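You operate a simulated robot arm through the tools that you are given. There is no shell and no other tool.

You are at the controls of a simulated robot arm. One attempt, no reset.

TASK
Seat the green-band beaker in the feed stand and fill the cell in well A to the mark.
Fine: lower the stand's grey head, set the cell dial, push the blue paddle; other beakers, the other cell and both units' other controls stay as they are.

Only the result counts: the job must be done as asked and must still hold three seconds after the hand-in. Knocking over, shifting, dropping, spilling or breaking anything else fails it.

THE ROBOT
A 7-joint arm with a two-finger parallel gripper, fixed in place. Base frame: the origin is at the foot of the arm, x ahead of it, y to its left, z up. Units: m, rad, N and s.
With the tool pointing down near the work surface it reaches from about 0.28 to 0.74 m from the base axis. Its first joint turns from -2.007 to 2.007 rad. Payload 3.91 kg.
The TCP is the grasp point between the finger pads, 0.03 m short of the fingertips. In the tool frame z runs along the fingers and y along their closing line. Largest opening 0.11 m; finger width 0.02, thickness 0.01; the body of the gripper, 0.048 by 0.112 m, starts 0.055 m behind the TCP.
Orientation is that of the tool frame in the base frame, as [roll, pitch, yaw] about the fixed x, y, z axes, in that order (R = Rz(yaw) Ry(pitch) Rx(roll)). With the fingers straight down and closing along the base's y, the tool's x points along the base's -x, its y along +y and its z along -z.

THE INTERFACE
- The arm moves only by the tool servo_tool. Its argument "commands" is a list of rows, each an object (a shift or turn left out is 0, a gripper value left out holds the last) with "offset": the shift along the tool's x, y, z in m, a list of three; "turn": the turn, a rotation vector about the tool's x, y, z in rad, a list of three. In form: [{"offset": [dx, dy, dz], "turn": [ax, ay, az]}, ...]. A call has 1 to 20 rows; each row shifts and turns the commanded pose from where the row before left it, along the tool's axes as they then stand. "grip" is the opening, from 0 (shut) to 1 (fully open), set as the call begins (left out, the last holds). A row lasts 0.2 s, in which the tool goes at most 0.05 m and 0.15 rad; a call with a longer step from one row to the next is refused whole, and so is a gripper value outside its range. A pose out of reach is approached as far as the arm can. The call stops where the force on the tool passes 40 N (or 10 N more than at its start, if that is more) or the arm is blocked; 0.2 s more then pass. Each finger travels about 0.108 m/s and halts on what it meets, pressing with about 28 N; the grip force reading is that of the motor and also rises with nothing between the fingers. The clock runs only during rows and for 0.2 s after the last one: add rows that do not move to give the fingers time. It gives the time, the measured TCP pose, the force on the tool (base axes), the opening and the grip force at its end, in the units of the frame above (readings bear some noise), with the torque about the TCP (base axes, N m) and any sound that the robot's microphone picked up.
- Cameras (640 x 400 px; columns grow to the right, rows downward): "scene" is fixed at [0.3913, 0.4981, 1.5532]; the picture's right is [-1.00, 0.06, 0.00], its down [0.03, 0.50, -0.87] and it looks along [-0.05, -0.86, -0.50] (base axes); focal length 334 px, centre (320, 200). "wrist" rides on the gripper at [0.072, 0.017, -0.103] in the tool frame; the picture's right is [-0.23, 0.97, 0.00], its down [-0.76, -0.18, -0.62] and it looks along [-0.61, -0.14, 0.78] (tool axes); focal length 222 px, centre (320, 200). There is no depth. A picture from a camera that has moved, and an enlarged one, comes with that camera's place and axes in the base frame and with its lens. The place of the scene camera against the robot may be out by one fixed shift of up to 0.018 m in any direction.
- camera(camera): a new picture of that camera. The clock stands still meanwhile.
- move_column(by): slides the trunk up (or, below 0, down) by that many m; the arm rides with it, the base frame stays. It gives what a move gives, with no picture.
- close_up(camera, box): a new picture of the part [left, top, right, bottom] of that camera's present view, enlarged. The clock stands still meanwhile.
- finish_job(): hands the job in; it is judged then, once.

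Nothing tells you positions but the pictures and the camera data. Unless the task says otherwise, let go and move clear before handing in.

The tools are called after "Emit:" as name(argument=value, ...) on one line, values as JSON. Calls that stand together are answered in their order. servo_tool: Moves the arm, as the interface text tells. Its arguments: {"type":"object","properties":{"commands":{"type":"array"},"grip":{"type":"number"}},"required":["commands"]} The other tools are called the same way: move_column (by) slides the trunk up or down; camera (camera) takes a picture; close_up (camera, box) takes an enlarged picture of a part of a camera's view; finish_job () hands the job in.

At the start:

```text
time_s: 0.0
ee_pos: [0.2488, -0.4503, 1.3013]
ee_rot: [3.141, 0.001, 3.141]
wrist_force: [0.3, -0.1, -1.1]
moment: [-0.03, 0.01, 0.01]
opening: 0.1101
finger_force: 0.0
trunk travel left (down, up): [-0.925, 0.065]
```

scene: 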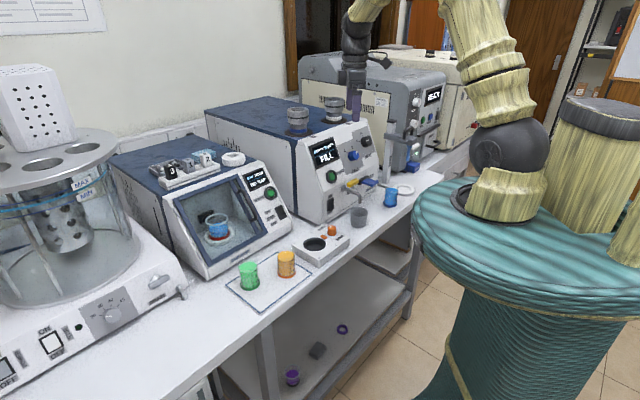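
wrist: 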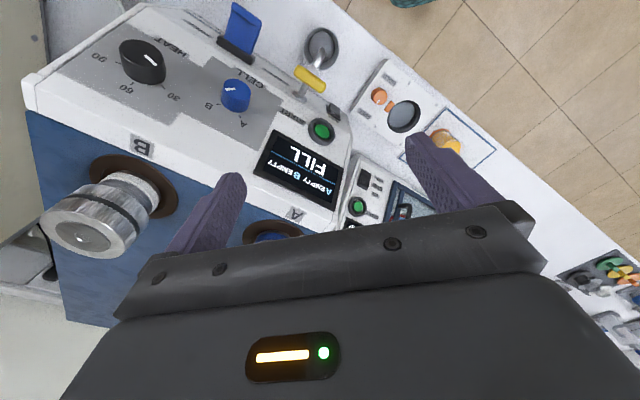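

I see a bench with several units: a filling unit with wells A and B, a blue paddle and cell dial, a feed stand in front with a grey head, and green/orange/blue beakers. I'll take close-ups before moving.

Emit:
close_up(camera="scene", box=[270, 80, 430, 180])

Emit:
close_up(camera="scene", box=[220, 200, 380, 300])

Emit:
close_up(camera="scene", box=[300, 130, 460, 230])

Emit:
close_up(camera="wrist", box=[30, 0, 350, 200])

Emit:
close_up(camera="wrist", box=[240, 20, 560, 220])

```text
4.00 times, centred on (350, 130) of scene
camera zoom: at [0.3913, 0.4981, 1.5532], right [-1.0, 0.06, 0.0], down [0.03, 0.5, -0.87], along [-0.05, -0.86, -0.5], focal length 1338 px, centre (200, 480)
```

zoom: 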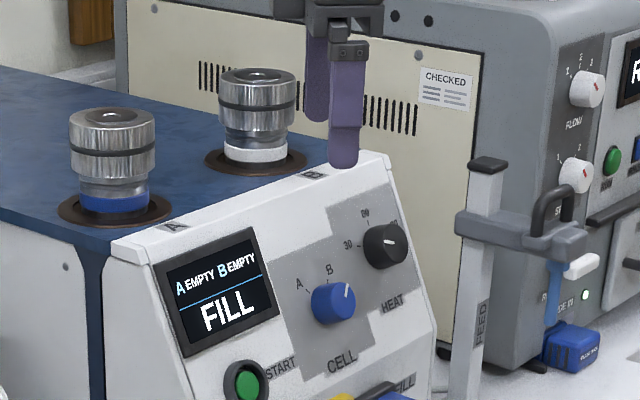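

```text
4.00 times, centred on (300, 250) of scene
camera zoom: at [0.3913, 0.4981, 1.5532], right [-1.0, 0.06, 0.0], down [0.03, 0.5, -0.87], along [-0.05, -0.86, -0.5], focal length 1338 px, centre (400, 0)
```

zoom: 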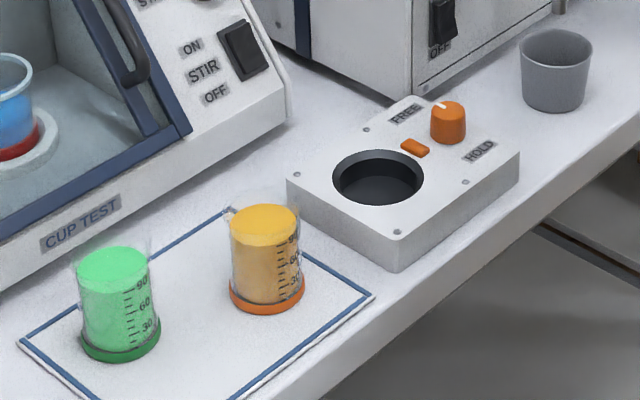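

```text
4.00 times, centred on (380, 180) of scene
camera zoom: at [0.3913, 0.4981, 1.5532], right [-1.0, 0.06, 0.0], down [0.03, 0.5, -0.87], along [-0.05, -0.86, -0.5], focal length 1338 px, centre (80, 280)
```

zoom: 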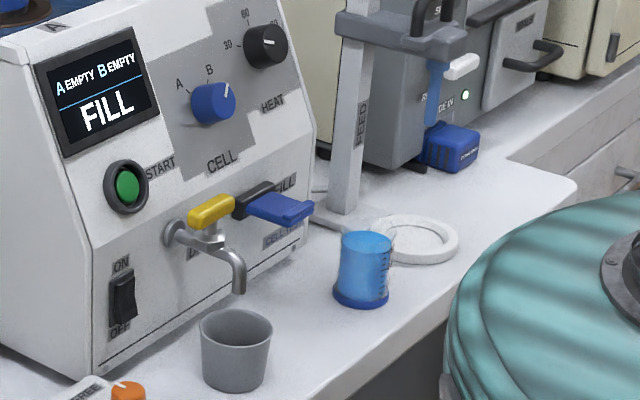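

```text
2.00 times, centred on (190, 100) of wrist
camera zoom: at [0.1763, -0.434, 1.4048], right [0.23, 0.97, 0.0], down [0.76, -0.18, 0.62], along [0.61, -0.14, -0.78], focal length 444 px, centre (580, 400)
```

zoom: 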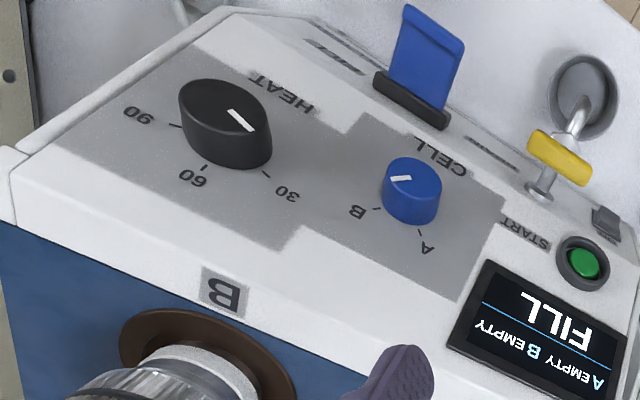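

```text
2.00 times, centred on (400, 120) of wrist
camera zoom: at [0.1763, -0.434, 1.4048], right [0.23, 0.97, 0.0], down [0.76, -0.18, 0.62], along [0.61, -0.14, -0.78], focal length 444 px, centre (160, 360)
```

zoom: 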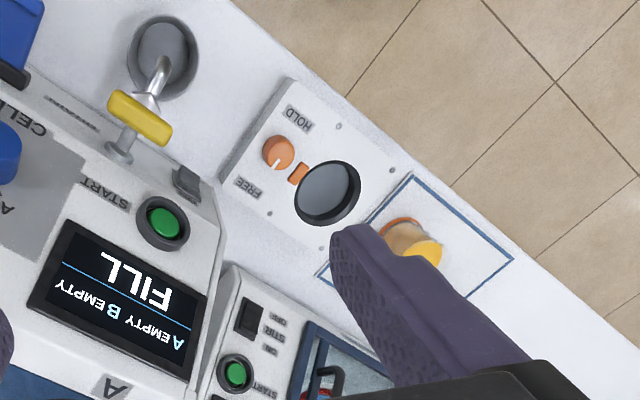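

The bench top seems to be near z≈0.91, with the feed stand (post labelled FEED, grey head, white ring base) at the right end and the green beaker on the tray at the left. I'll zoom in further on labels before moving.

Emit:
close_up(camera="scene", box=[340, 110, 420, 160])

Emit:
close_up(camera="scene", box=[340, 160, 420, 210])

Emit:
close_up(camera="scene", box=[300, 130, 380, 180])

Emit:
close_up(camera="scene", box=[220, 250, 300, 300])

Emit:
close_up(camera="wrist", box=[200, 0, 360, 100])

```text
8.00 times, centred on (380, 135) of scene
camera zoom: at [0.3913, 0.4981, 1.5532], right [-1.0, 0.06, 0.0], down [0.03, 0.5, -0.87], along [-0.05, -0.86, -0.5], focal length 2676 px, centre (-160, 720)
```

zoom: 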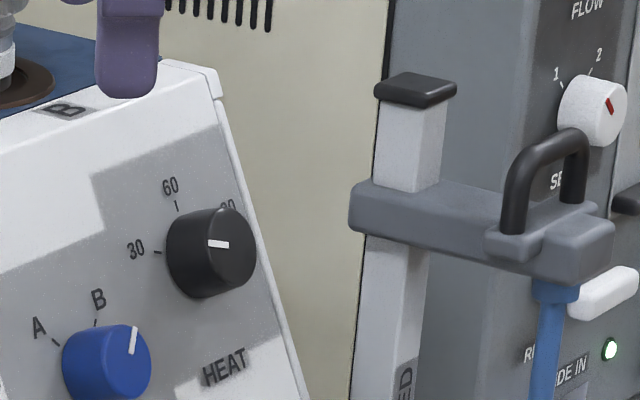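

```text
8.00 times, centred on (380, 185) of scene
camera zoom: at [0.3913, 0.4981, 1.5532], right [-1.0, 0.06, 0.0], down [0.03, 0.5, -0.87], along [-0.05, -0.86, -0.5], focal length 2676 px, centre (-160, 320)
```

zoom: 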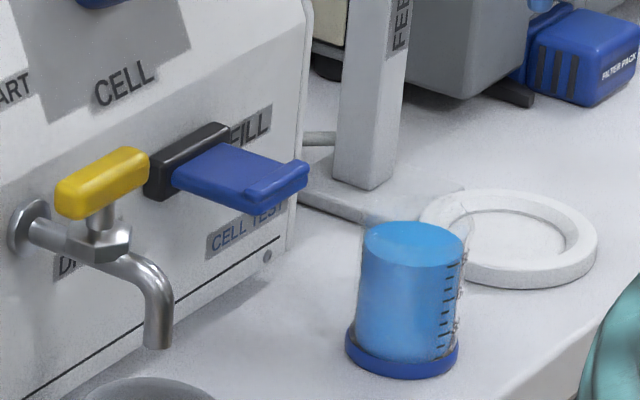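

```text
8.00 times, centred on (340, 155) of scene
camera zoom: at [0.3913, 0.4981, 1.5532], right [-1.0, 0.06, 0.0], down [0.03, 0.5, -0.87], along [-0.05, -0.86, -0.5], focal length 2676 px, centre (160, 560)
```

zoom: 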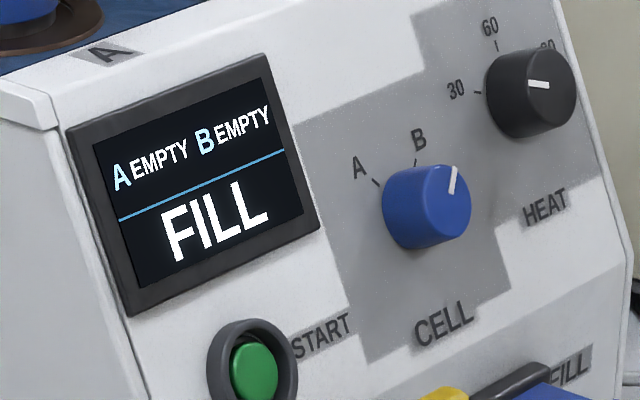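

```text
8.00 times, centred on (260, 275) of scene
camera zoom: at [0.3913, 0.4981, 1.5532], right [-1.0, 0.06, 0.0], down [0.03, 0.5, -0.87], along [-0.05, -0.86, -0.5], focal length 2676 px, centre (800, -400)
```

zoom: 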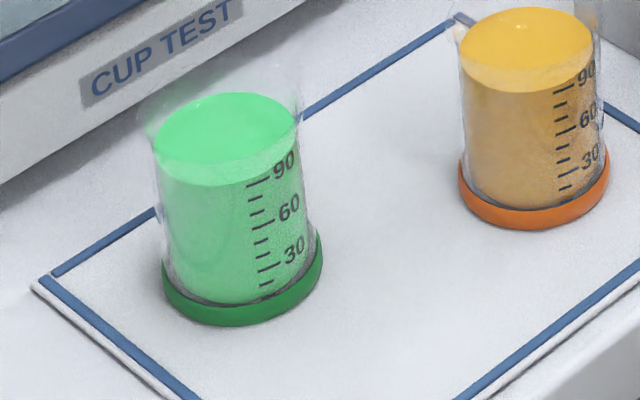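

```text
4.00 times, centred on (280, 50) of wrist
camera zoom: at [0.1763, -0.434, 1.4048], right [0.23, 0.97, 0.0], down [0.76, -0.18, 0.62], along [0.61, -0.14, -0.78], focal length 888 px, centre (480, 800)
```

zoom: 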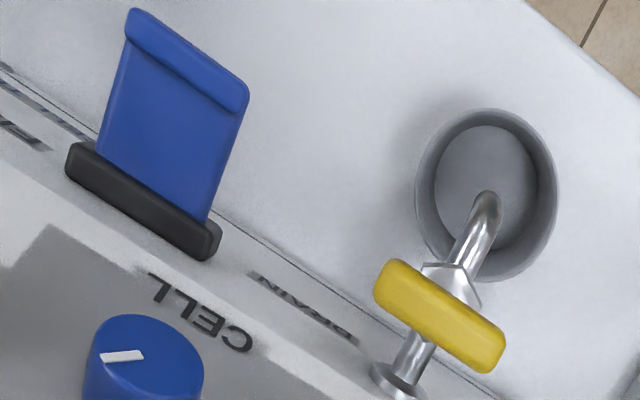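

The green beaker looks to be near (0.54, -0.15) and the ring of the feed stand near (-0.01, -0.66), bench z≈0.91. I'll swing the arm over the tray at height to look at the green beaker with the wrist camera.

Emit:
servo_tool(commands=[{"offset": [-0.007, 0.035, 0]}, {"offset": [-0.007, 0.035, 0]}, {"offset": [-0.007, 0.035, 0]}, {"offset": [-0.007, 0.035, 0]}, {"offset": [-0.007, 0.035, 0]}, {"offset": [-0.007, 0.035, 0]}, {"offset": [-0.007, 0.035, 0]}, {"offset": [-0.007, 0.035, 0]}, {"offset": [-0.007, 0.035, 0]}])

```text
time_s: 2.0
ee_pos: [0.3122, -0.1329, 1.3011]
ee_rot: [-3.14, 0.002, 3.141]
wrist_force: [0.3, 0.1, -0.2]
moment: [-0.03, -0.02, -0.01]
opening: 0.1102
finger_force: 0.0
trunk travel left (down, up): [-0.925, 0.065]
```

The arm is now above the tray side; I take the wrist and scene views to locate the green beaker.

Emit:
camera(camera="wrist")

Emit:
camera(camera="scene")

```text
taken
camera wrist: at [0.2394, -0.1167, 1.4055], right [0.23, 0.97, 0.0], down [0.76, -0.18, 0.62], along [0.61, -0.14, -0.78], focal length 222 px, centre (320, 200)
```

wrist: 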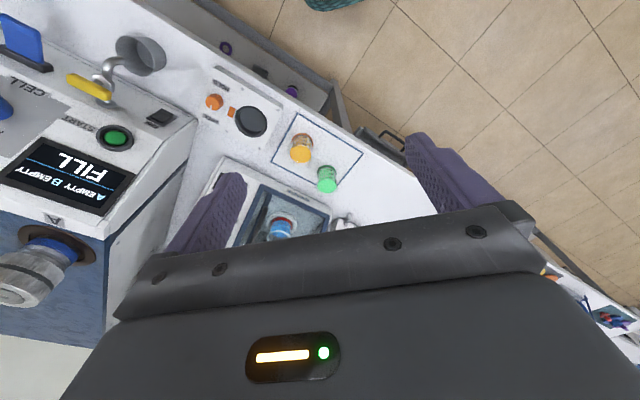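

```text
taken
```

scene: 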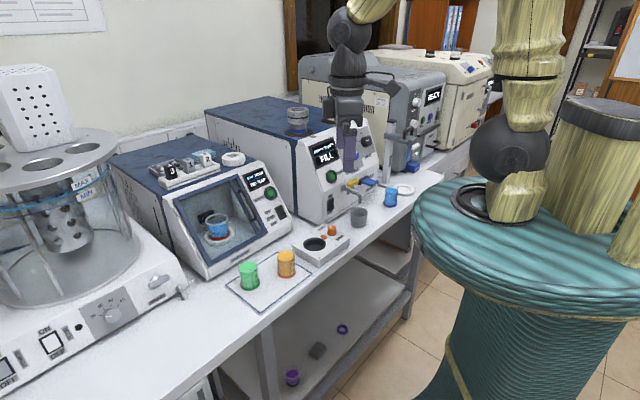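

I zoom into the beakers in both views to triangulate.

Emit:
close_up(camera="wrist", box=[240, 100, 400, 200])

Emit:
close_up(camera="scene", box=[320, 80, 400, 180])

```text
4.00 times, centred on (320, 150) of wrist
camera zoom: at [0.2394, -0.1167, 1.4055], right [0.23, 0.97, 0.0], down [0.76, -0.18, 0.62], along [0.61, -0.14, -0.78], focal length 888 px, centre (320, 400)
```

zoom: 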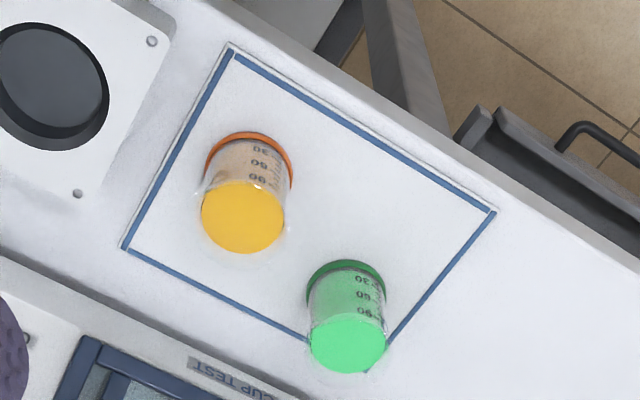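

```text
4.00 times, centred on (360, 130) of scene
camera zoom: at [0.3913, 0.4981, 1.5532], right [-1.0, 0.06, 0.0], down [0.03, 0.5, -0.87], along [-0.05, -0.86, -0.5], focal length 1338 px, centre (160, 480)
```

zoom: 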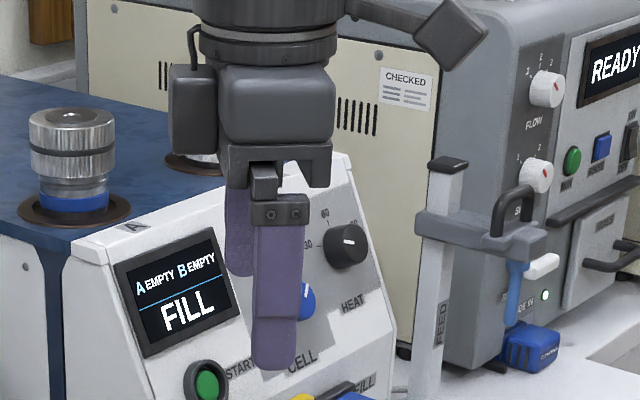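

The wrist view places the green beaker near (0.55,-0.17) and the orange about 10 cm from it toward the robot. I'll descend to look closer for precise measurements.

Emit:
servo_tool(commands=[{"offset": [-0.01, 0, 0.03]}, {"offset": [-0.01, 0, 0.03]}, {"offset": [-0.01, 0, 0.03]}, {"offset": [-0.01, 0, 0.03]}, {"offset": [-0.01, 0, 0.03]}, {"offset": [-0.01, 0, 0.03]}])

Emit:
camera(camera="wrist")

Emit:
camera(camera="scene")

```text
time_s: 3.4
ee_pos: [0.3741, -0.1355, 1.1206]
ee_rot: [3.141, 0.0, 3.141]
wrist_force: [-0.1, -1.0, 0.3]
moment: [0.01, 0.01, 0.01]
opening: 0.11
finger_force: 0.1
trunk travel left (down, up): [-0.925, 0.065]
```

```text
taken
camera wrist: at [0.3012, -0.1192, 1.2245], right [0.23, 0.97, 0.0], down [0.76, -0.18, 0.62], along [0.61, -0.14, -0.78], focal length 222 px, centre (320, 200)
```

wrist: 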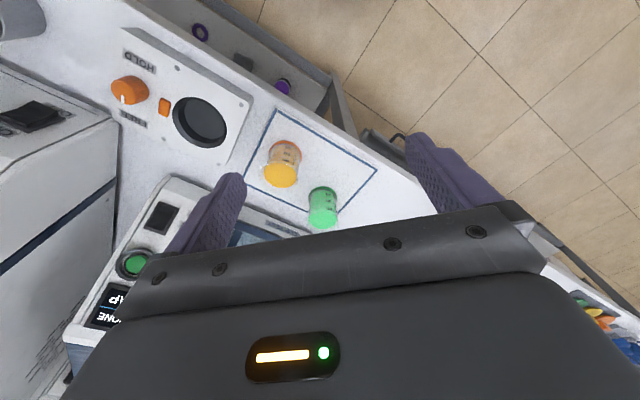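

```text
taken
```

scene: 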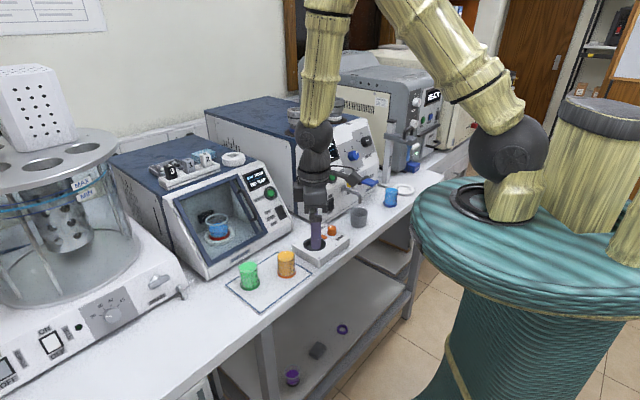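

Emit:
close_up(camera="wrist", box=[240, 130, 400, 230])

Emit:
close_up(camera="wrist", box=[110, 40, 270, 140])

```text
4.00 times, centred on (320, 180) of wrist
camera zoom: at [0.3012, -0.1192, 1.2245], right [0.23, 0.97, 0.0], down [0.76, -0.18, 0.62], along [0.61, -0.14, -0.78], focal length 888 px, centre (320, 280)
```

zoom: 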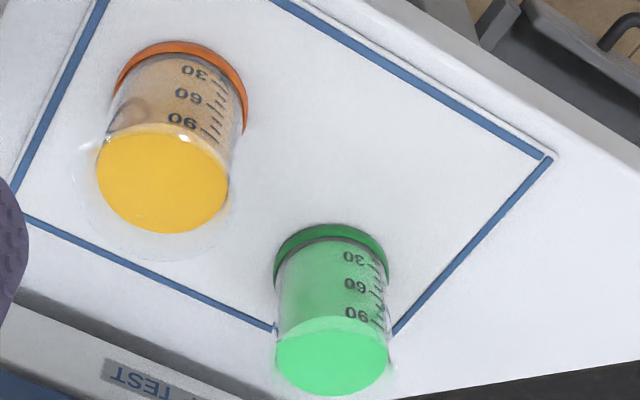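

```text
4.00 times, centred on (190, 90) of wrist
camera zoom: at [0.3012, -0.1192, 1.2245], right [0.23, 0.97, 0.0], down [0.76, -0.18, 0.62], along [0.61, -0.14, -0.78], focal length 888 px, centre (840, 640)
```

zoom: 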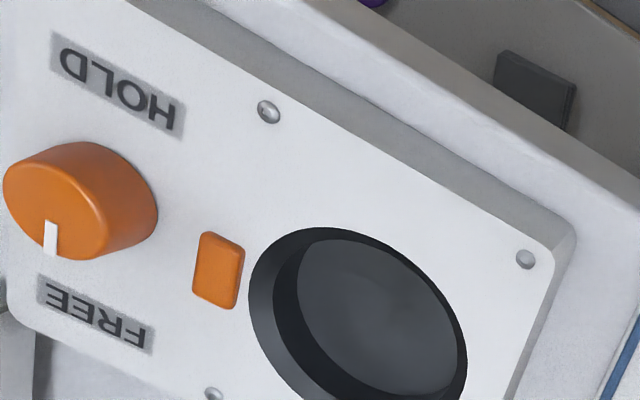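

The green beaker's base centre is about (0.550,-0.171), bench z≈0.90, band diameter ≈54 mm, liquid top ≈0.057 above bench. Next I go up, turn the camera toward −y, and survey the feed stand.

Emit:
servo_tool(commands=[{"offset": [0, 0, -0.045]}, {"offset": [0, 0, -0.045]}, {"offset": [0, 0, -0.045]}, {"offset": [0, 0, -0.045]}, {"turn": [0, 0, 0.1428]}, {"turn": [0, 0, 0.1428]}, {"turn": [0, 0, 0.1428]}, {"turn": [0, 0, 0.1428]}, {"turn": [0, 0, 0.1428]}, {"turn": [0, 0, 0.1428]}, {"turn": [0, 0, 0.1428]}, {"turn": [0, 0, 0.1428]}, {"turn": [0, 0, 0.1428]}, {"turn": [0, 0, 0.1428]}, {"turn": [0, 0, 0.1428]}])

Emit:
servo_tool(commands=[{"offset": [-0.0294, -0.036, 0]}, {"offset": [-0.0294, -0.036, 0]}, {"offset": [-0.0294, -0.036, 0]}, {"offset": [-0.0294, -0.036, 0]}, {"offset": [-0.0294, -0.036, 0]}, {"offset": [-0.0294, -0.036, 0]}, {"offset": [-0.0294, -0.036, 0]}, {"offset": [-0.0294, -0.036, 0]}, {"offset": [-0.0294, -0.036, 0]}])

Emit:
camera(camera="wrist")

Emit:
camera(camera="scene")

```text
time_s: 6.6
ee_pos: [0.3717, -0.1342, 1.3011]
ee_rot: [3.139, 0.0, 1.569]
wrist_force: [0.4, 0.5, -0.1]
moment: [-0.02, 0.03, -0.03]
opening: 0.1099
finger_force: 0.2
trunk travel left (down, up): [-0.925, 0.065]
```

```text
time_s: 8.6
ee_pos: [0.0464, -0.4006, 1.3003]
ee_rot: [3.139, -0.002, 1.572]
wrist_force: [-0.8, 0.8, 0.5]
moment: [0.0, 0.0, -0.03]
opening: 0.1099
finger_force: 0.0
trunk travel left (down, up): [-0.925, 0.065]
```

```text
taken
camera wrist: at [0.0634, -0.3305, 1.4045], right [0.97, -0.23, 0.0], down [-0.18, -0.76, 0.62], along [-0.14, -0.61, -0.78], focal length 222 px, centre (320, 200)
```

wrist: 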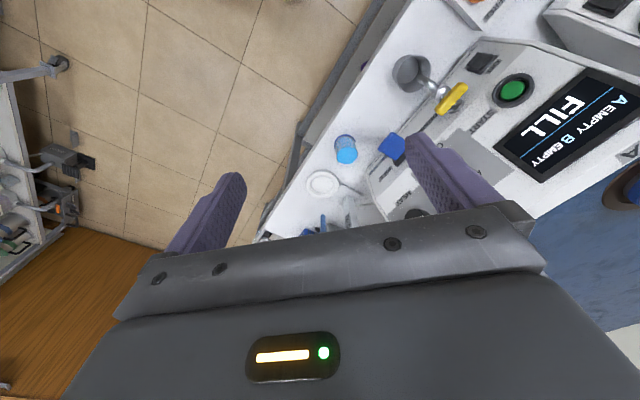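

```text
taken
```

scene: 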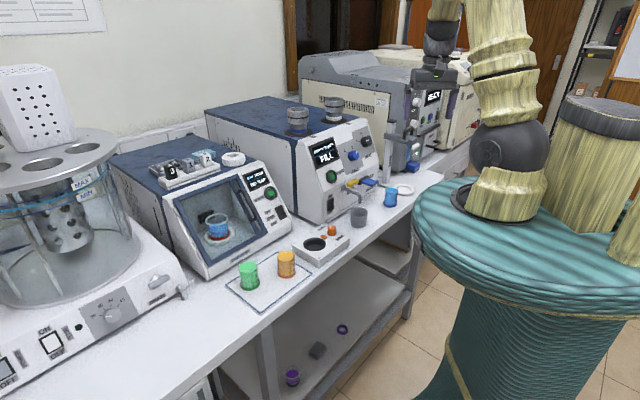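

Emit:
close_up(camera="wrist", box=[260, 130, 420, 230])

Emit:
close_up(camera="wrist", box=[300, 160, 380, 240])

```text
4.00 times, centred on (340, 180) of wrist
camera zoom: at [0.0634, -0.3305, 1.4045], right [0.97, -0.23, 0.0], down [-0.18, -0.76, 0.62], along [-0.14, -0.61, -0.78], focal length 888 px, centre (240, 280)
```

zoom: 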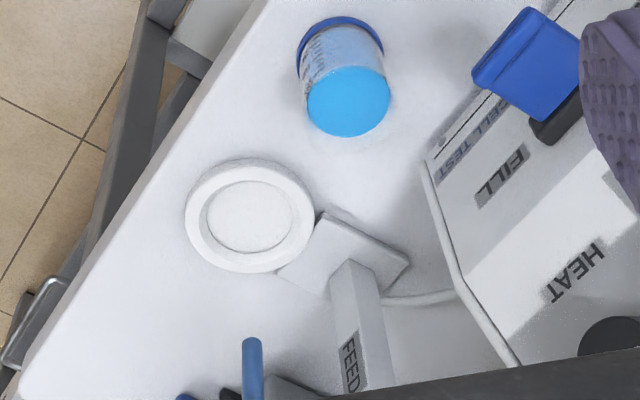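

```text
5.00 times, centred on (340, 200) of wrist
camera zoom: at [0.0634, -0.3305, 1.4045], right [0.97, -0.23, 0.0], down [-0.18, -0.76, 0.62], along [-0.14, -0.61, -0.78], focal length 1111 px, centre (220, 200)
```

zoom: 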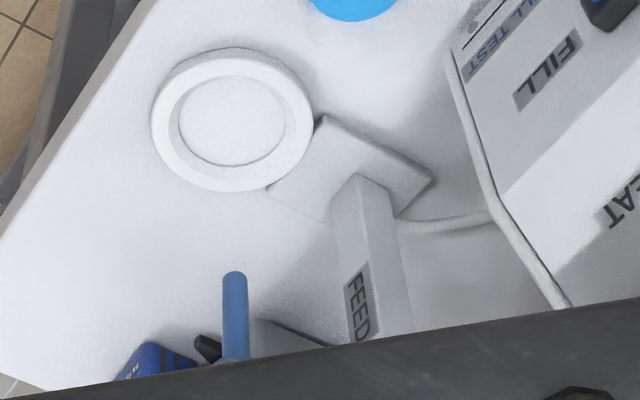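

The ring seat centre is about (-0.007,-0.665) with inner diameter ≈60 mm; the tube tip hangs over it at z≈1.033, and the blue beaker is at (0.072,-0.567). I'll return over the tray, turn the tool to azimuth −55° and tilt it so that I can grip the green beaker from the side under the head height.

Emit:
servo_tool(commands=[{"turn": [0, 0, -0.1222]}, {"turn": [0, 0, -0.1222]}, {"turn": [0, 0, -0.1222]}, {"turn": [0, 0, -0.1222]}, {"turn": [0, 0, -0.1222]}, {"offset": [0.0008, 0.0454, 0.0083]}, {"offset": [0.0008, 0.0454, 0.0083]}, {"offset": [0.0008, 0.0454, 0.0083]}, {"offset": [0.0008, 0.0454, 0.0083]}, {"offset": [0.0008, 0.0454, 0.0083]}, {"offset": [0.0008, 0.0454, 0.0083]}, {"offset": [0.0008, 0.0454, 0.0083]}, {"offset": [0.0008, 0.0454, 0.0083]}, {"offset": [0.0008, 0.0454, 0.0083]}, {"offset": [0.0008, 0.0454, 0.0083]}, {"offset": [0.0008, 0.0454, 0.0083]}, {"offset": [0.0008, 0.0454, 0.0083]}], grip=0.74)

Emit:
servo_tool(commands=[{"turn": [0, -0.137, 0]}, {"turn": [0, -0.137, 0]}, {"turn": [0, -0.137, 0]}, {"turn": [0, -0.137, 0]}, {"turn": [0, -0.137, 0]}, {"turn": [0, -0.137, 0]}, {"turn": [0, -0.137, 0]}])

Emit:
camera(camera="scene")

Emit:
camera(camera="wrist")

```text
time_s: 12.2
ee_pos: [0.4899, -0.0782, 1.2011]
ee_rot: [-3.14, 0.0, 2.185]
wrist_force: [0.3, -0.2, -0.1]
moment: [-0.02, 0.0, 0.02]
opening: 0.0813
finger_force: 0.0
trunk travel left (down, up): [-0.925, 0.065]
```

```text
time_s: 13.8
ee_pos: [0.4872, -0.0783, 1.2031]
ee_rot: [3.139, 0.963, 2.18]
wrist_force: [0.1, 0.4, -0.2]
moment: [0.03, 0.02, 0.0]
opening: 0.0815
finger_force: 0.0
trunk travel left (down, up): [-0.925, 0.065]
```

```text
taken
```

scene: 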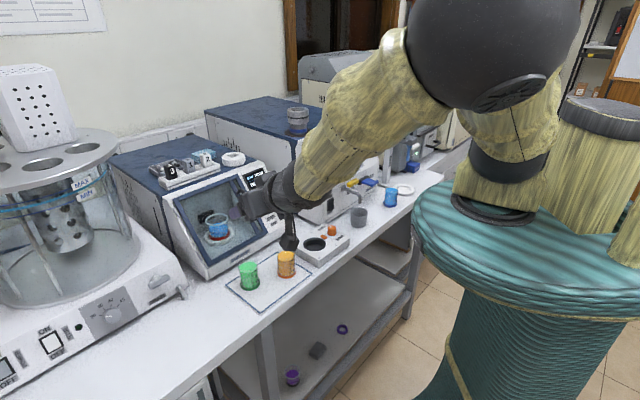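

```text
taken
camera wrist: at [0.4299, 0.0344, 1.2022], right [0.87, 0.45, 0.19], down [-0.19, -0.04, 0.98], along [0.45, -0.89, 0.05], focal length 222 px, centre (320, 200)
```

wrist: 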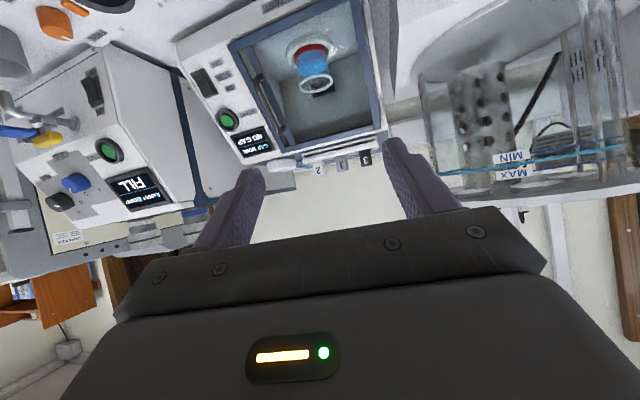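

The tilt worked and the tool points at azimuth −55°, 35° below horizontal. I'll descend at 11 cm behind the green beaker and check.

Emit:
servo_tool(commands=[{"offset": [0.0287, 0, 0.02]}, {"offset": [0.0287, 0, 0.02]}, {"offset": [0.0287, 0, 0.02]}, {"offset": [0.0287, 0, 0.02]}, {"offset": [0.0287, 0, 0.02]}, {"offset": [0.0246, 0, 0.0171]}, {"offset": [0.0246, 0, 0.0171]}])

Emit:
camera(camera="wrist")

Emit:
camera(camera="scene")

```text
time_s: 15.4
ee_pos: [0.4879, -0.0784, 0.9657]
ee_rot: [-3.141, 0.959, 2.181]
wrist_force: [-0.2, 0.1, -1.0]
moment: [-0.01, 0.02, -0.01]
opening: 0.0814
finger_force: 0.1
trunk travel left (down, up): [-0.925, 0.065]
```

```text
taken
camera wrist: at [0.4301, 0.0342, 0.9667], right [0.87, 0.45, 0.19], down [-0.19, -0.04, 0.98], along [0.45, -0.89, 0.05], focal length 222 px, centre (320, 200)
```

wrist: 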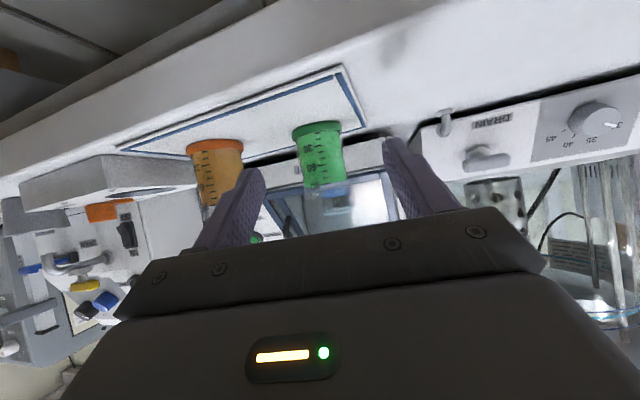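

```text
taken
```

scene: 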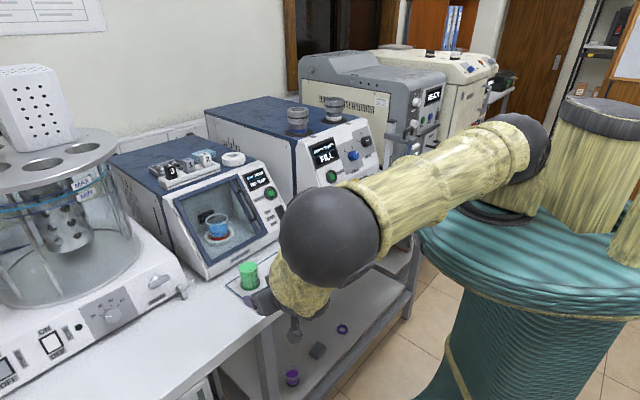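

Emit:
close_up(camera="wrist", box=[240, 100, 400, 200])

Emit:
close_up(camera="wrist", box=[280, 160, 380, 240])

Emit:
close_up(camera="scene", box=[220, 240, 320, 320])

```text
4.00 times, centred on (320, 150) of wrist
camera zoom: at [0.4301, 0.0342, 0.9667], right [0.87, 0.45, 0.19], down [-0.19, -0.04, 0.98], along [0.45, -0.89, 0.05], focal length 888 px, centre (320, 400)
```

zoom: 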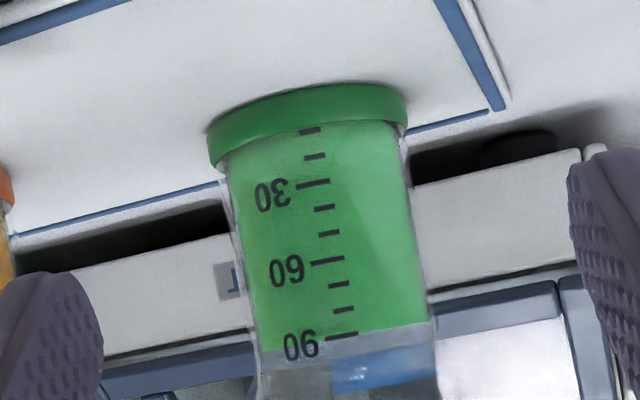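

```text
5.00 times, centred on (330, 200) of wrist
camera zoom: at [0.4301, 0.0342, 0.9667], right [0.87, 0.45, 0.19], down [-0.19, -0.04, 0.98], along [0.45, -0.89, 0.05], focal length 1111 px, centre (270, 200)
```

zoom: 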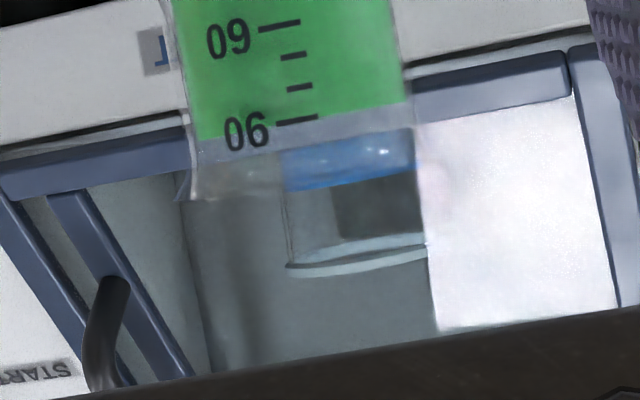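

```text
5.00 times, centred on (270, 280) of scene
camera zoom: at [0.3913, 0.4981, 1.5532], right [-1.0, 0.06, 0.0], down [0.03, 0.5, -0.87], along [-0.05, -0.86, -0.5], focal length 1673 px, centre (570, -200)
```

zoom: 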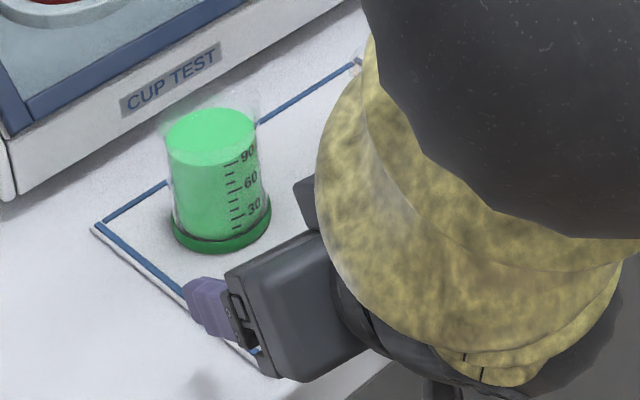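

The beaker appears about 6–7 mm to the left of the tool's approach line. I'll advance 6 cm with that correction and recheck.

Emit:
servo_tool(commands=[{"offset": [-0.0059, -0.002, 0.0203]}, {"offset": [-0.0059, -0.002, 0.0203]}, {"offset": [-0.0058, -0.002, 0.0204]}])

Emit:
camera(camera="wrist")

Emit:
close_up(camera="wrist", box=[240, 100, 400, 200])

Emit:
camera(camera="scene")

```text
time_s: 16.2
ee_pos: [0.5174, -0.1304, 0.9453]
ee_rot: [-3.141, 0.959, 2.183]
wrist_force: [-0.2, 0.1, 0.3]
moment: [-0.03, 0.0, -0.03]
opening: 0.0812
finger_force: 0.0
trunk travel left (down, up): [-0.925, 0.065]
```

```text
taken
camera wrist: at [0.4593, -0.0197, 0.946], right [0.87, 0.45, 0.19], down [-0.19, -0.04, 0.98], along [0.45, -0.89, 0.05], focal length 222 px, centre (320, 200)
```

wrist: 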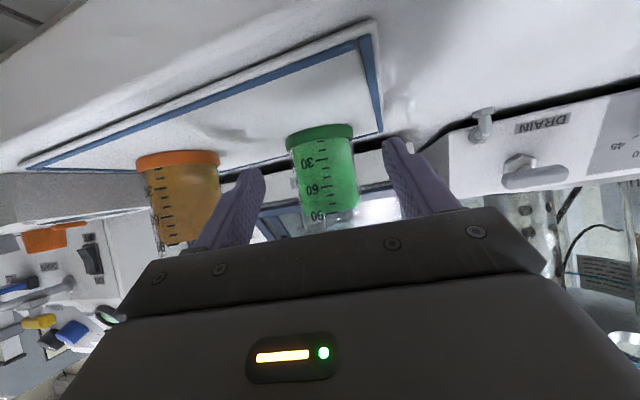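

```text
4.00 times, centred on (320, 150) of wrist
camera zoom: at [0.4593, -0.0197, 0.946], right [0.87, 0.45, 0.19], down [-0.19, -0.04, 0.98], along [0.45, -0.89, 0.05], focal length 888 px, centre (320, 400)
```

zoom: 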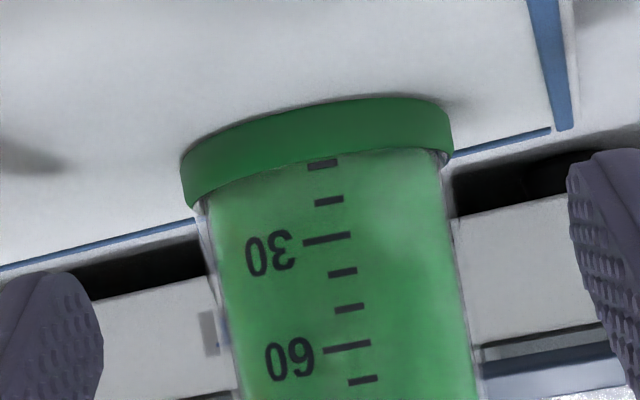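

```text
taken
```

scene: 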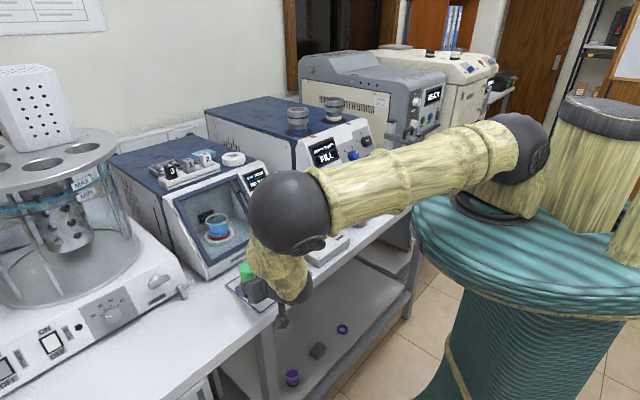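

Alignment is within about 1 mm now; the beaker base sits at z≈0.906. I'll advance the final 4.8 cm around it and close the fingers.

Emit:
servo_tool(commands=[{"offset": [-0.01, 0, 0.0125]}, {"offset": [-0.01, 0, 0.0125]}, {"offset": [-0.01, 0, 0.0126]}, {}])

Emit:
camera(camera="wrist")

Emit:
close_up(camera="scene", box=[200, 230, 300, 310])

```text
time_s: 17.2
ee_pos: [0.5449, -0.1704, 0.9489]
ee_rot: [3.14, 0.96, 2.181]
wrist_force: [-0.5, 0.1, 0.5]
moment: [0.02, 0.01, -0.03]
opening: 0.0816
finger_force: 0.1
trunk travel left (down, up): [-0.925, 0.065]
```

```text
taken
camera wrist: at [0.487, -0.0574, 0.9499], right [0.87, 0.45, 0.19], down [-0.19, -0.04, 0.98], along [0.45, -0.89, 0.05], focal length 222 px, centre (320, 200)
```

wrist: 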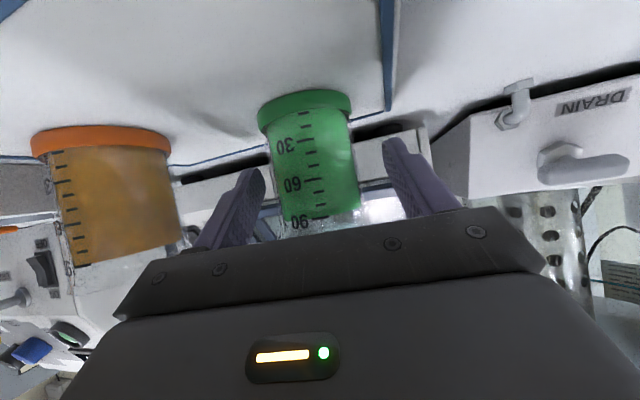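

```text
5.00 times, centred on (250, 270) of scene
camera zoom: at [0.3913, 0.4981, 1.5532], right [-1.0, 0.06, 0.0], down [0.03, 0.5, -0.87], along [-0.05, -0.86, -0.5], focal length 1673 px, centre (670, -150)
```

zoom: 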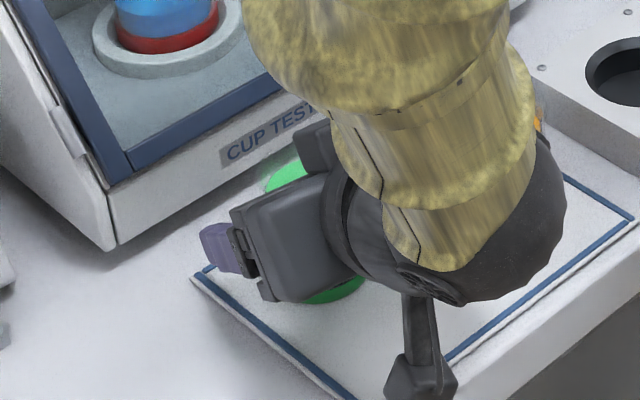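

The beaker is centred between the fingers. Closing the grip now.

Emit:
servo_tool(commands=[{}, {}, {}, {}, {}], grip=0.35)

Emit:
camera(camera="wrist")

```text
time_s: 18.4
ee_pos: [0.5456, -0.1698, 0.9492]
ee_rot: [3.14, 0.959, 2.182]
wrist_force: [-0.5, 0.3, 0.0]
moment: [0.02, 0.02, -0.05]
opening: 0.0485
finger_force: 27.5
trunk travel left (down, up): [-0.925, 0.065]
```

```text
taken
camera wrist: at [0.487, -0.0576, 0.9498], right [0.87, 0.45, 0.19], down [-0.19, -0.04, 0.98], along [0.45, -0.89, 0.05], focal length 222 px, centre (320, 200)
```

wrist: 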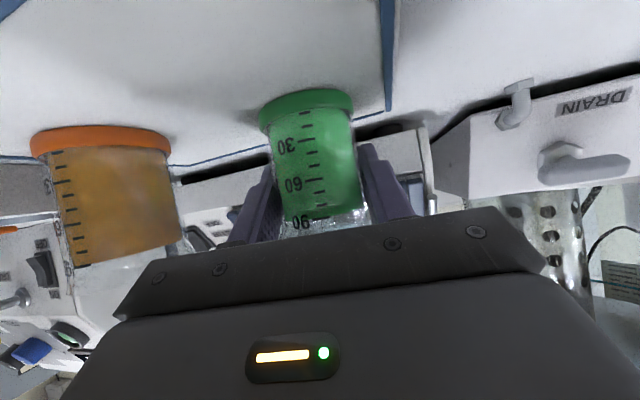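

Gripped at 48.5 mm with 27.5 N. I lift straight up 15 cm and check the beaker.

Emit:
servo_tool(commands=[{"offset": [-0.0082, 0, -0.0057]}, {"offset": [-0.0164, 0, -0.0115]}, {"offset": [-0.0205, 0, -0.0144]}, {"offset": [-0.0205, 0, -0.0144]}, {"offset": [-0.0205, 0, -0.0144]}, {"offset": [-0.0205, 0, -0.0144]}, {"offset": [-0.0123, 0, -0.0086]}, {}])

Emit:
camera(camera="wrist")

Emit:
camera(camera="scene")

```text
time_s: 20.2
ee_pos: [0.5457, -0.1705, 1.0942]
ee_rot: [3.141, 0.96, 2.184]
wrist_force: [0.5, 0.5, -2.4]
moment: [0.01, 0.01, -0.05]
opening: 0.0484
finger_force: 28.4
trunk travel left (down, up): [-0.925, 0.065]
```

```text
taken
camera wrist: at [0.487, -0.0575, 1.095], right [0.87, 0.45, 0.19], down [-0.19, -0.04, 0.98], along [0.45, -0.89, 0.05], focal length 222 px, centre (320, 200)
```

wrist: 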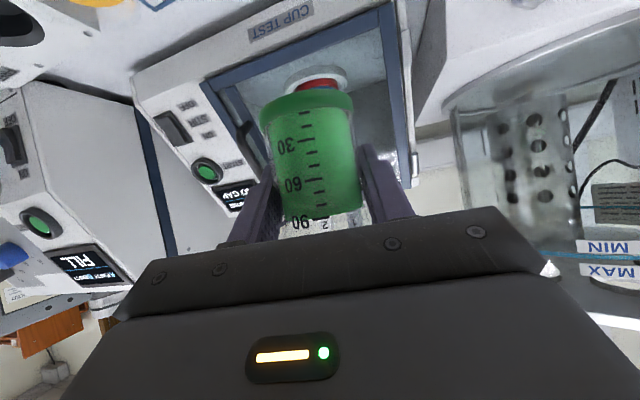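

```text
taken
```

scene: 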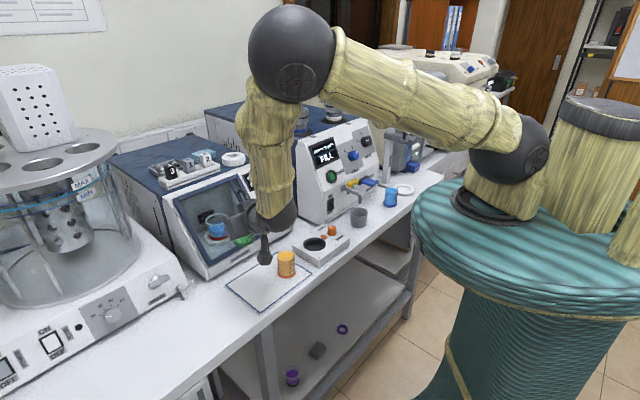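

The beaker is held upright and clear. I'll carry it at this height in two smooth legs toward a point in front of the feed stand.

Emit:
servo_tool(commands=[{"offset": [0.0004, -0.01, -0.0006]}, {"offset": [0.0008, -0.02, -0.0012]}, {"offset": [0.0012, -0.03, -0.0018]}, {"offset": [0.0016, -0.0399, -0.0023]}, {"offset": [0.0016, -0.0399, -0.0023]}, {"offset": [0.0016, -0.0399, -0.0023]}, {"offset": [0.0016, -0.0399, -0.0023]}, {"offset": [0.0016, -0.0399, -0.0023]}, {"offset": [0.0012, -0.03, -0.0018]}, {"offset": [0.0008, -0.02, -0.0012]}, {"offset": [0.0004, -0.01, -0.0006]}, {}])

Emit:
camera(camera="scene")

Emit:
camera(camera="wrist")

```text
time_s: 22.8
ee_pos: [0.2847, -0.3478, 1.0827]
ee_rot: [3.139, 0.96, 2.182]
wrist_force: [-0.2, 0.1, -1.7]
moment: [0.01, 0.01, -0.01]
opening: 0.0481
finger_force: 27.8
out of reach, approached as far as the arm can: row 7, 8, 9
trunk travel left (down, up): [-0.925, 0.065]
```

```text
taken
```

scene: 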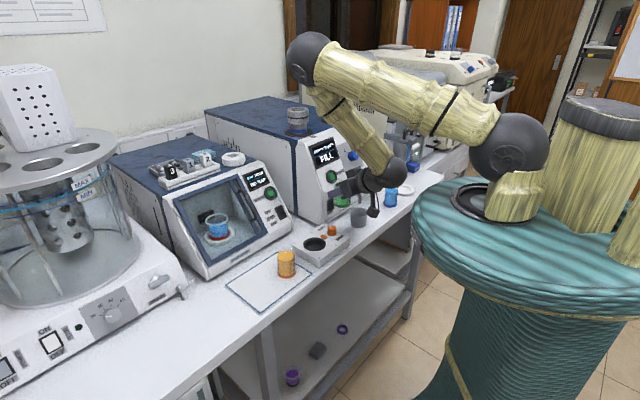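

```text
taken
camera wrist: at [0.225, -0.2365, 1.0842], right [0.87, 0.45, 0.19], down [-0.19, -0.04, 0.98], along [0.45, -0.89, 0.05], focal length 222 px, centre (320, 200)
```

wrist: 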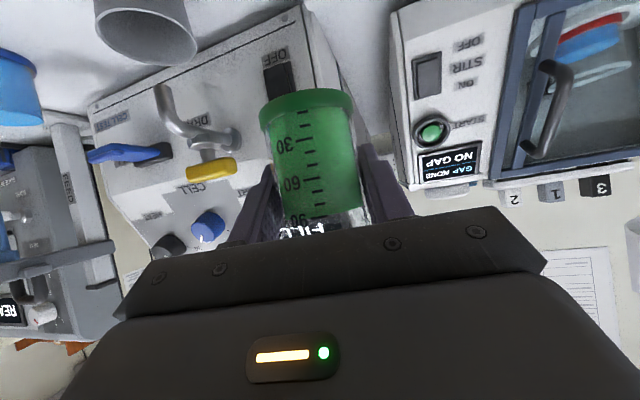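

Some rows hit a near-reach limit (the wrist is too close to the shoulder), but the beaker is level and held. The tap handle at about (0.23,-0.46,1.06) is nearby, so I'll raise the trunk 6 cm to clear it before continuing.

Emit:
move_column(by=0.06)

Emit:
camera(camera="scene")

```text
time_s: 23.8
ee_pos: [0.2834, -0.3486, 1.1434]
ee_rot: [3.14, 0.959, 2.181]
wrist_force: [-0.5, 0.3, -0.8]
moment: [-0.02, 0.03, 0.01]
opening: 0.0481
finger_force: 28.3
trunk travel left (down, up): [-0.985, 0.005]
```

```text
taken
```

scene: 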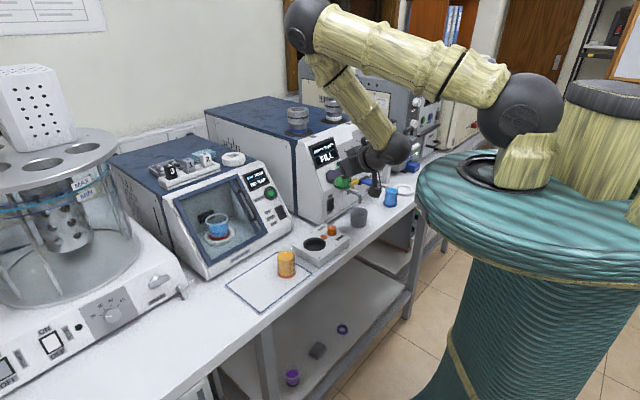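

Clear of the tap height now. I'll continue toward the stand in a gentle leg.

Emit:
servo_tool(commands=[{"offset": [0.0019, -0.01, 0]}, {"offset": [0.0039, -0.02, 0]}, {"offset": [0.0058, -0.0302, 0]}, {"offset": [0.0058, -0.0302, 0]}, {"offset": [0.0058, -0.0302, 0]}, {"offset": [0.0039, -0.02, 0]}, {"offset": [0.0019, -0.01, 0]}, {}])

Emit:
camera(camera="scene")

```text
time_s: 25.6
ee_pos: [0.1502, -0.42, 1.1196]
ee_rot: [3.14, 0.96, 2.182]
wrist_force: [0.3, 0.0, -1.3]
moment: [0.03, 0.02, 0.01]
opening: 0.048
finger_force: 28.3
trunk travel left (down, up): [-0.985, 0.005]
```

```text
taken
```

scene: 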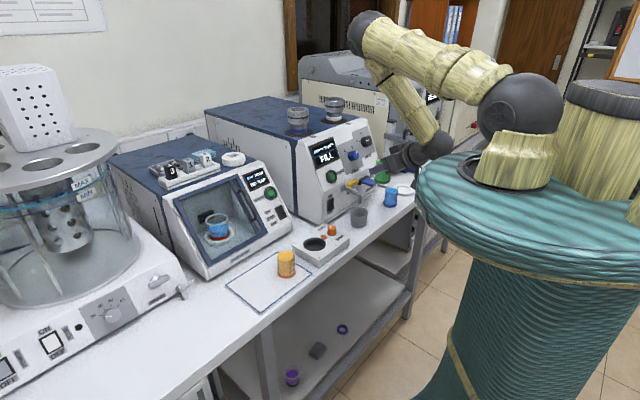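

Emit:
servo_tool(commands=[{"offset": [0.0042, -0.0099, 0.0016]}, {"offset": [0.0085, -0.02, 0.0033]}, {"offset": [0.0127, -0.0299, 0.005]}, {"offset": [0.0127, -0.0299, 0.005]}, {"offset": [0.0127, -0.0299, 0.005]}, {"offset": [0.0127, -0.0299, 0.005]}, {"offset": [0.0127, -0.0299, 0.005]}, {"offset": [0.0127, -0.0299, 0.005]}, {"offset": [0.0127, -0.0299, 0.005]}, {"offset": [0.0085, -0.02, 0.0033]}, {"offset": [0.0042, -0.0099, 0.0016]}, {}])

Emit:
camera(camera="scene")

Emit:
camera(camera="wrist")

```text
time_s: 28.2
ee_pos: [-0.0866, -0.5526, 0.999]
ee_rot: [3.139, 0.96, 2.182]
wrist_force: [0.3, -0.2, -1.2]
moment: [0.02, -0.01, -0.02]
opening: 0.0481
finger_force: 28.1
trunk travel left (down, up): [-0.985, 0.005]
```

```text
taken
```

scene: 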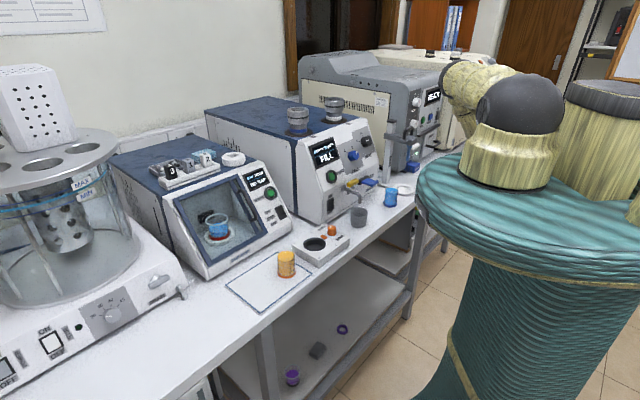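

```text
taken
camera wrist: at [-0.145, -0.4397, 1.0002], right [0.87, 0.45, 0.19], down [-0.19, -0.04, 0.98], along [0.45, -0.89, 0.05], focal length 222 px, centre (320, 200)
```

wrist: 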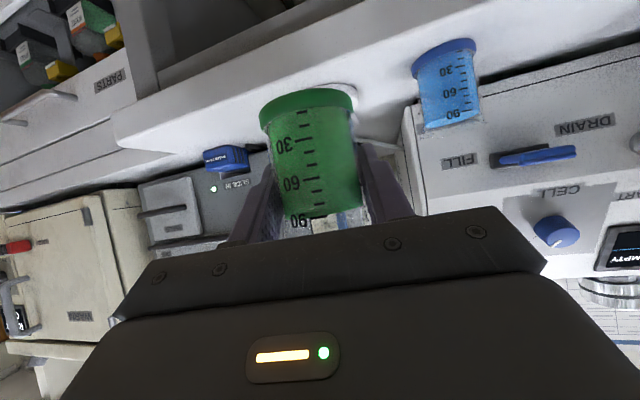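

The stand's ring is hidden behind the held beaker. I'll rise 7 cm so the ring becomes visible past the beaker's base for a precise fix.

Emit:
servo_tool(commands=[{"offset": [-0.0095, 0, -0.0067]}, {"offset": [-0.0143, 0, -0.01]}, {"offset": [-0.0143, 0, -0.01]}, {"offset": [-0.0143, 0, -0.01]}, {"offset": [-0.0049, 0, -0.0034]}, {}])

Emit:
camera(camera="wrist")

Emit:
close_up(camera="wrist", box=[250, 0, 410, 100])

Emit:
close_up(camera="scene", box=[340, 110, 440, 210])

```text
time_s: 29.6
ee_pos: [-0.0858, -0.5525, 1.0686]
ee_rot: [3.14, 0.959, 2.18]
wrist_force: [0.3, -0.1, -1.2]
moment: [-0.01, -0.01, -0.04]
opening: 0.048
finger_force: 27.5
trunk travel left (down, up): [-0.985, 0.005]
```

```text
taken
camera wrist: at [-0.1446, -0.4403, 1.0711], right [0.87, 0.45, 0.19], down [-0.19, -0.04, 0.98], along [0.45, -0.89, 0.05], focal length 222 px, centre (320, 200)
```

wrist: 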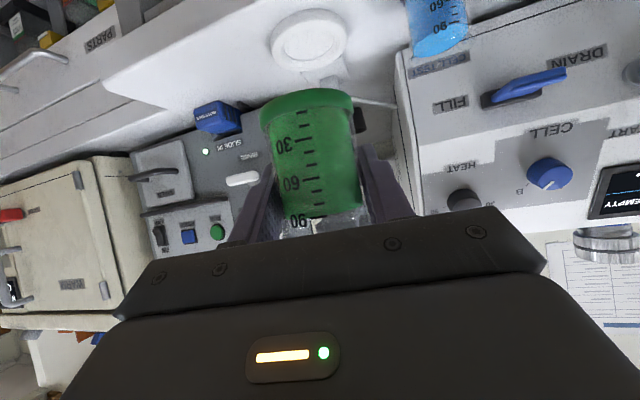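

```text
4.00 times, centred on (330, 50) of wrist
camera zoom: at [-0.1446, -0.4403, 1.0711], right [0.87, 0.45, 0.19], down [-0.19, -0.04, 0.98], along [0.45, -0.89, 0.05], focal length 888 px, centre (280, 800)
```

zoom: 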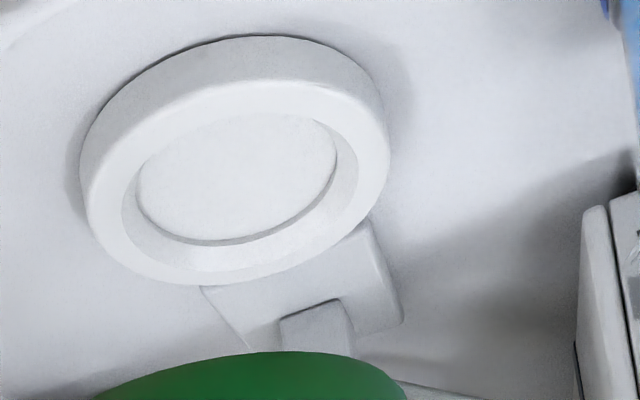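

```text
4.00 times, centred on (390, 160) of scene
camera zoom: at [0.3913, 0.4981, 1.5532], right [-1.0, 0.06, 0.0], down [0.03, 0.5, -0.87], along [-0.05, -0.86, -0.5], focal length 1338 px, centre (40, 360)
```

zoom: 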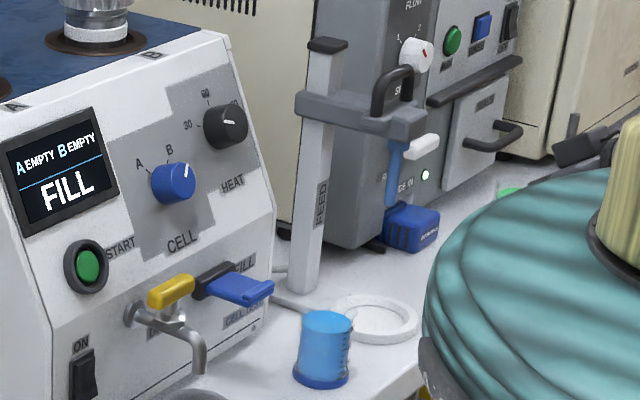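

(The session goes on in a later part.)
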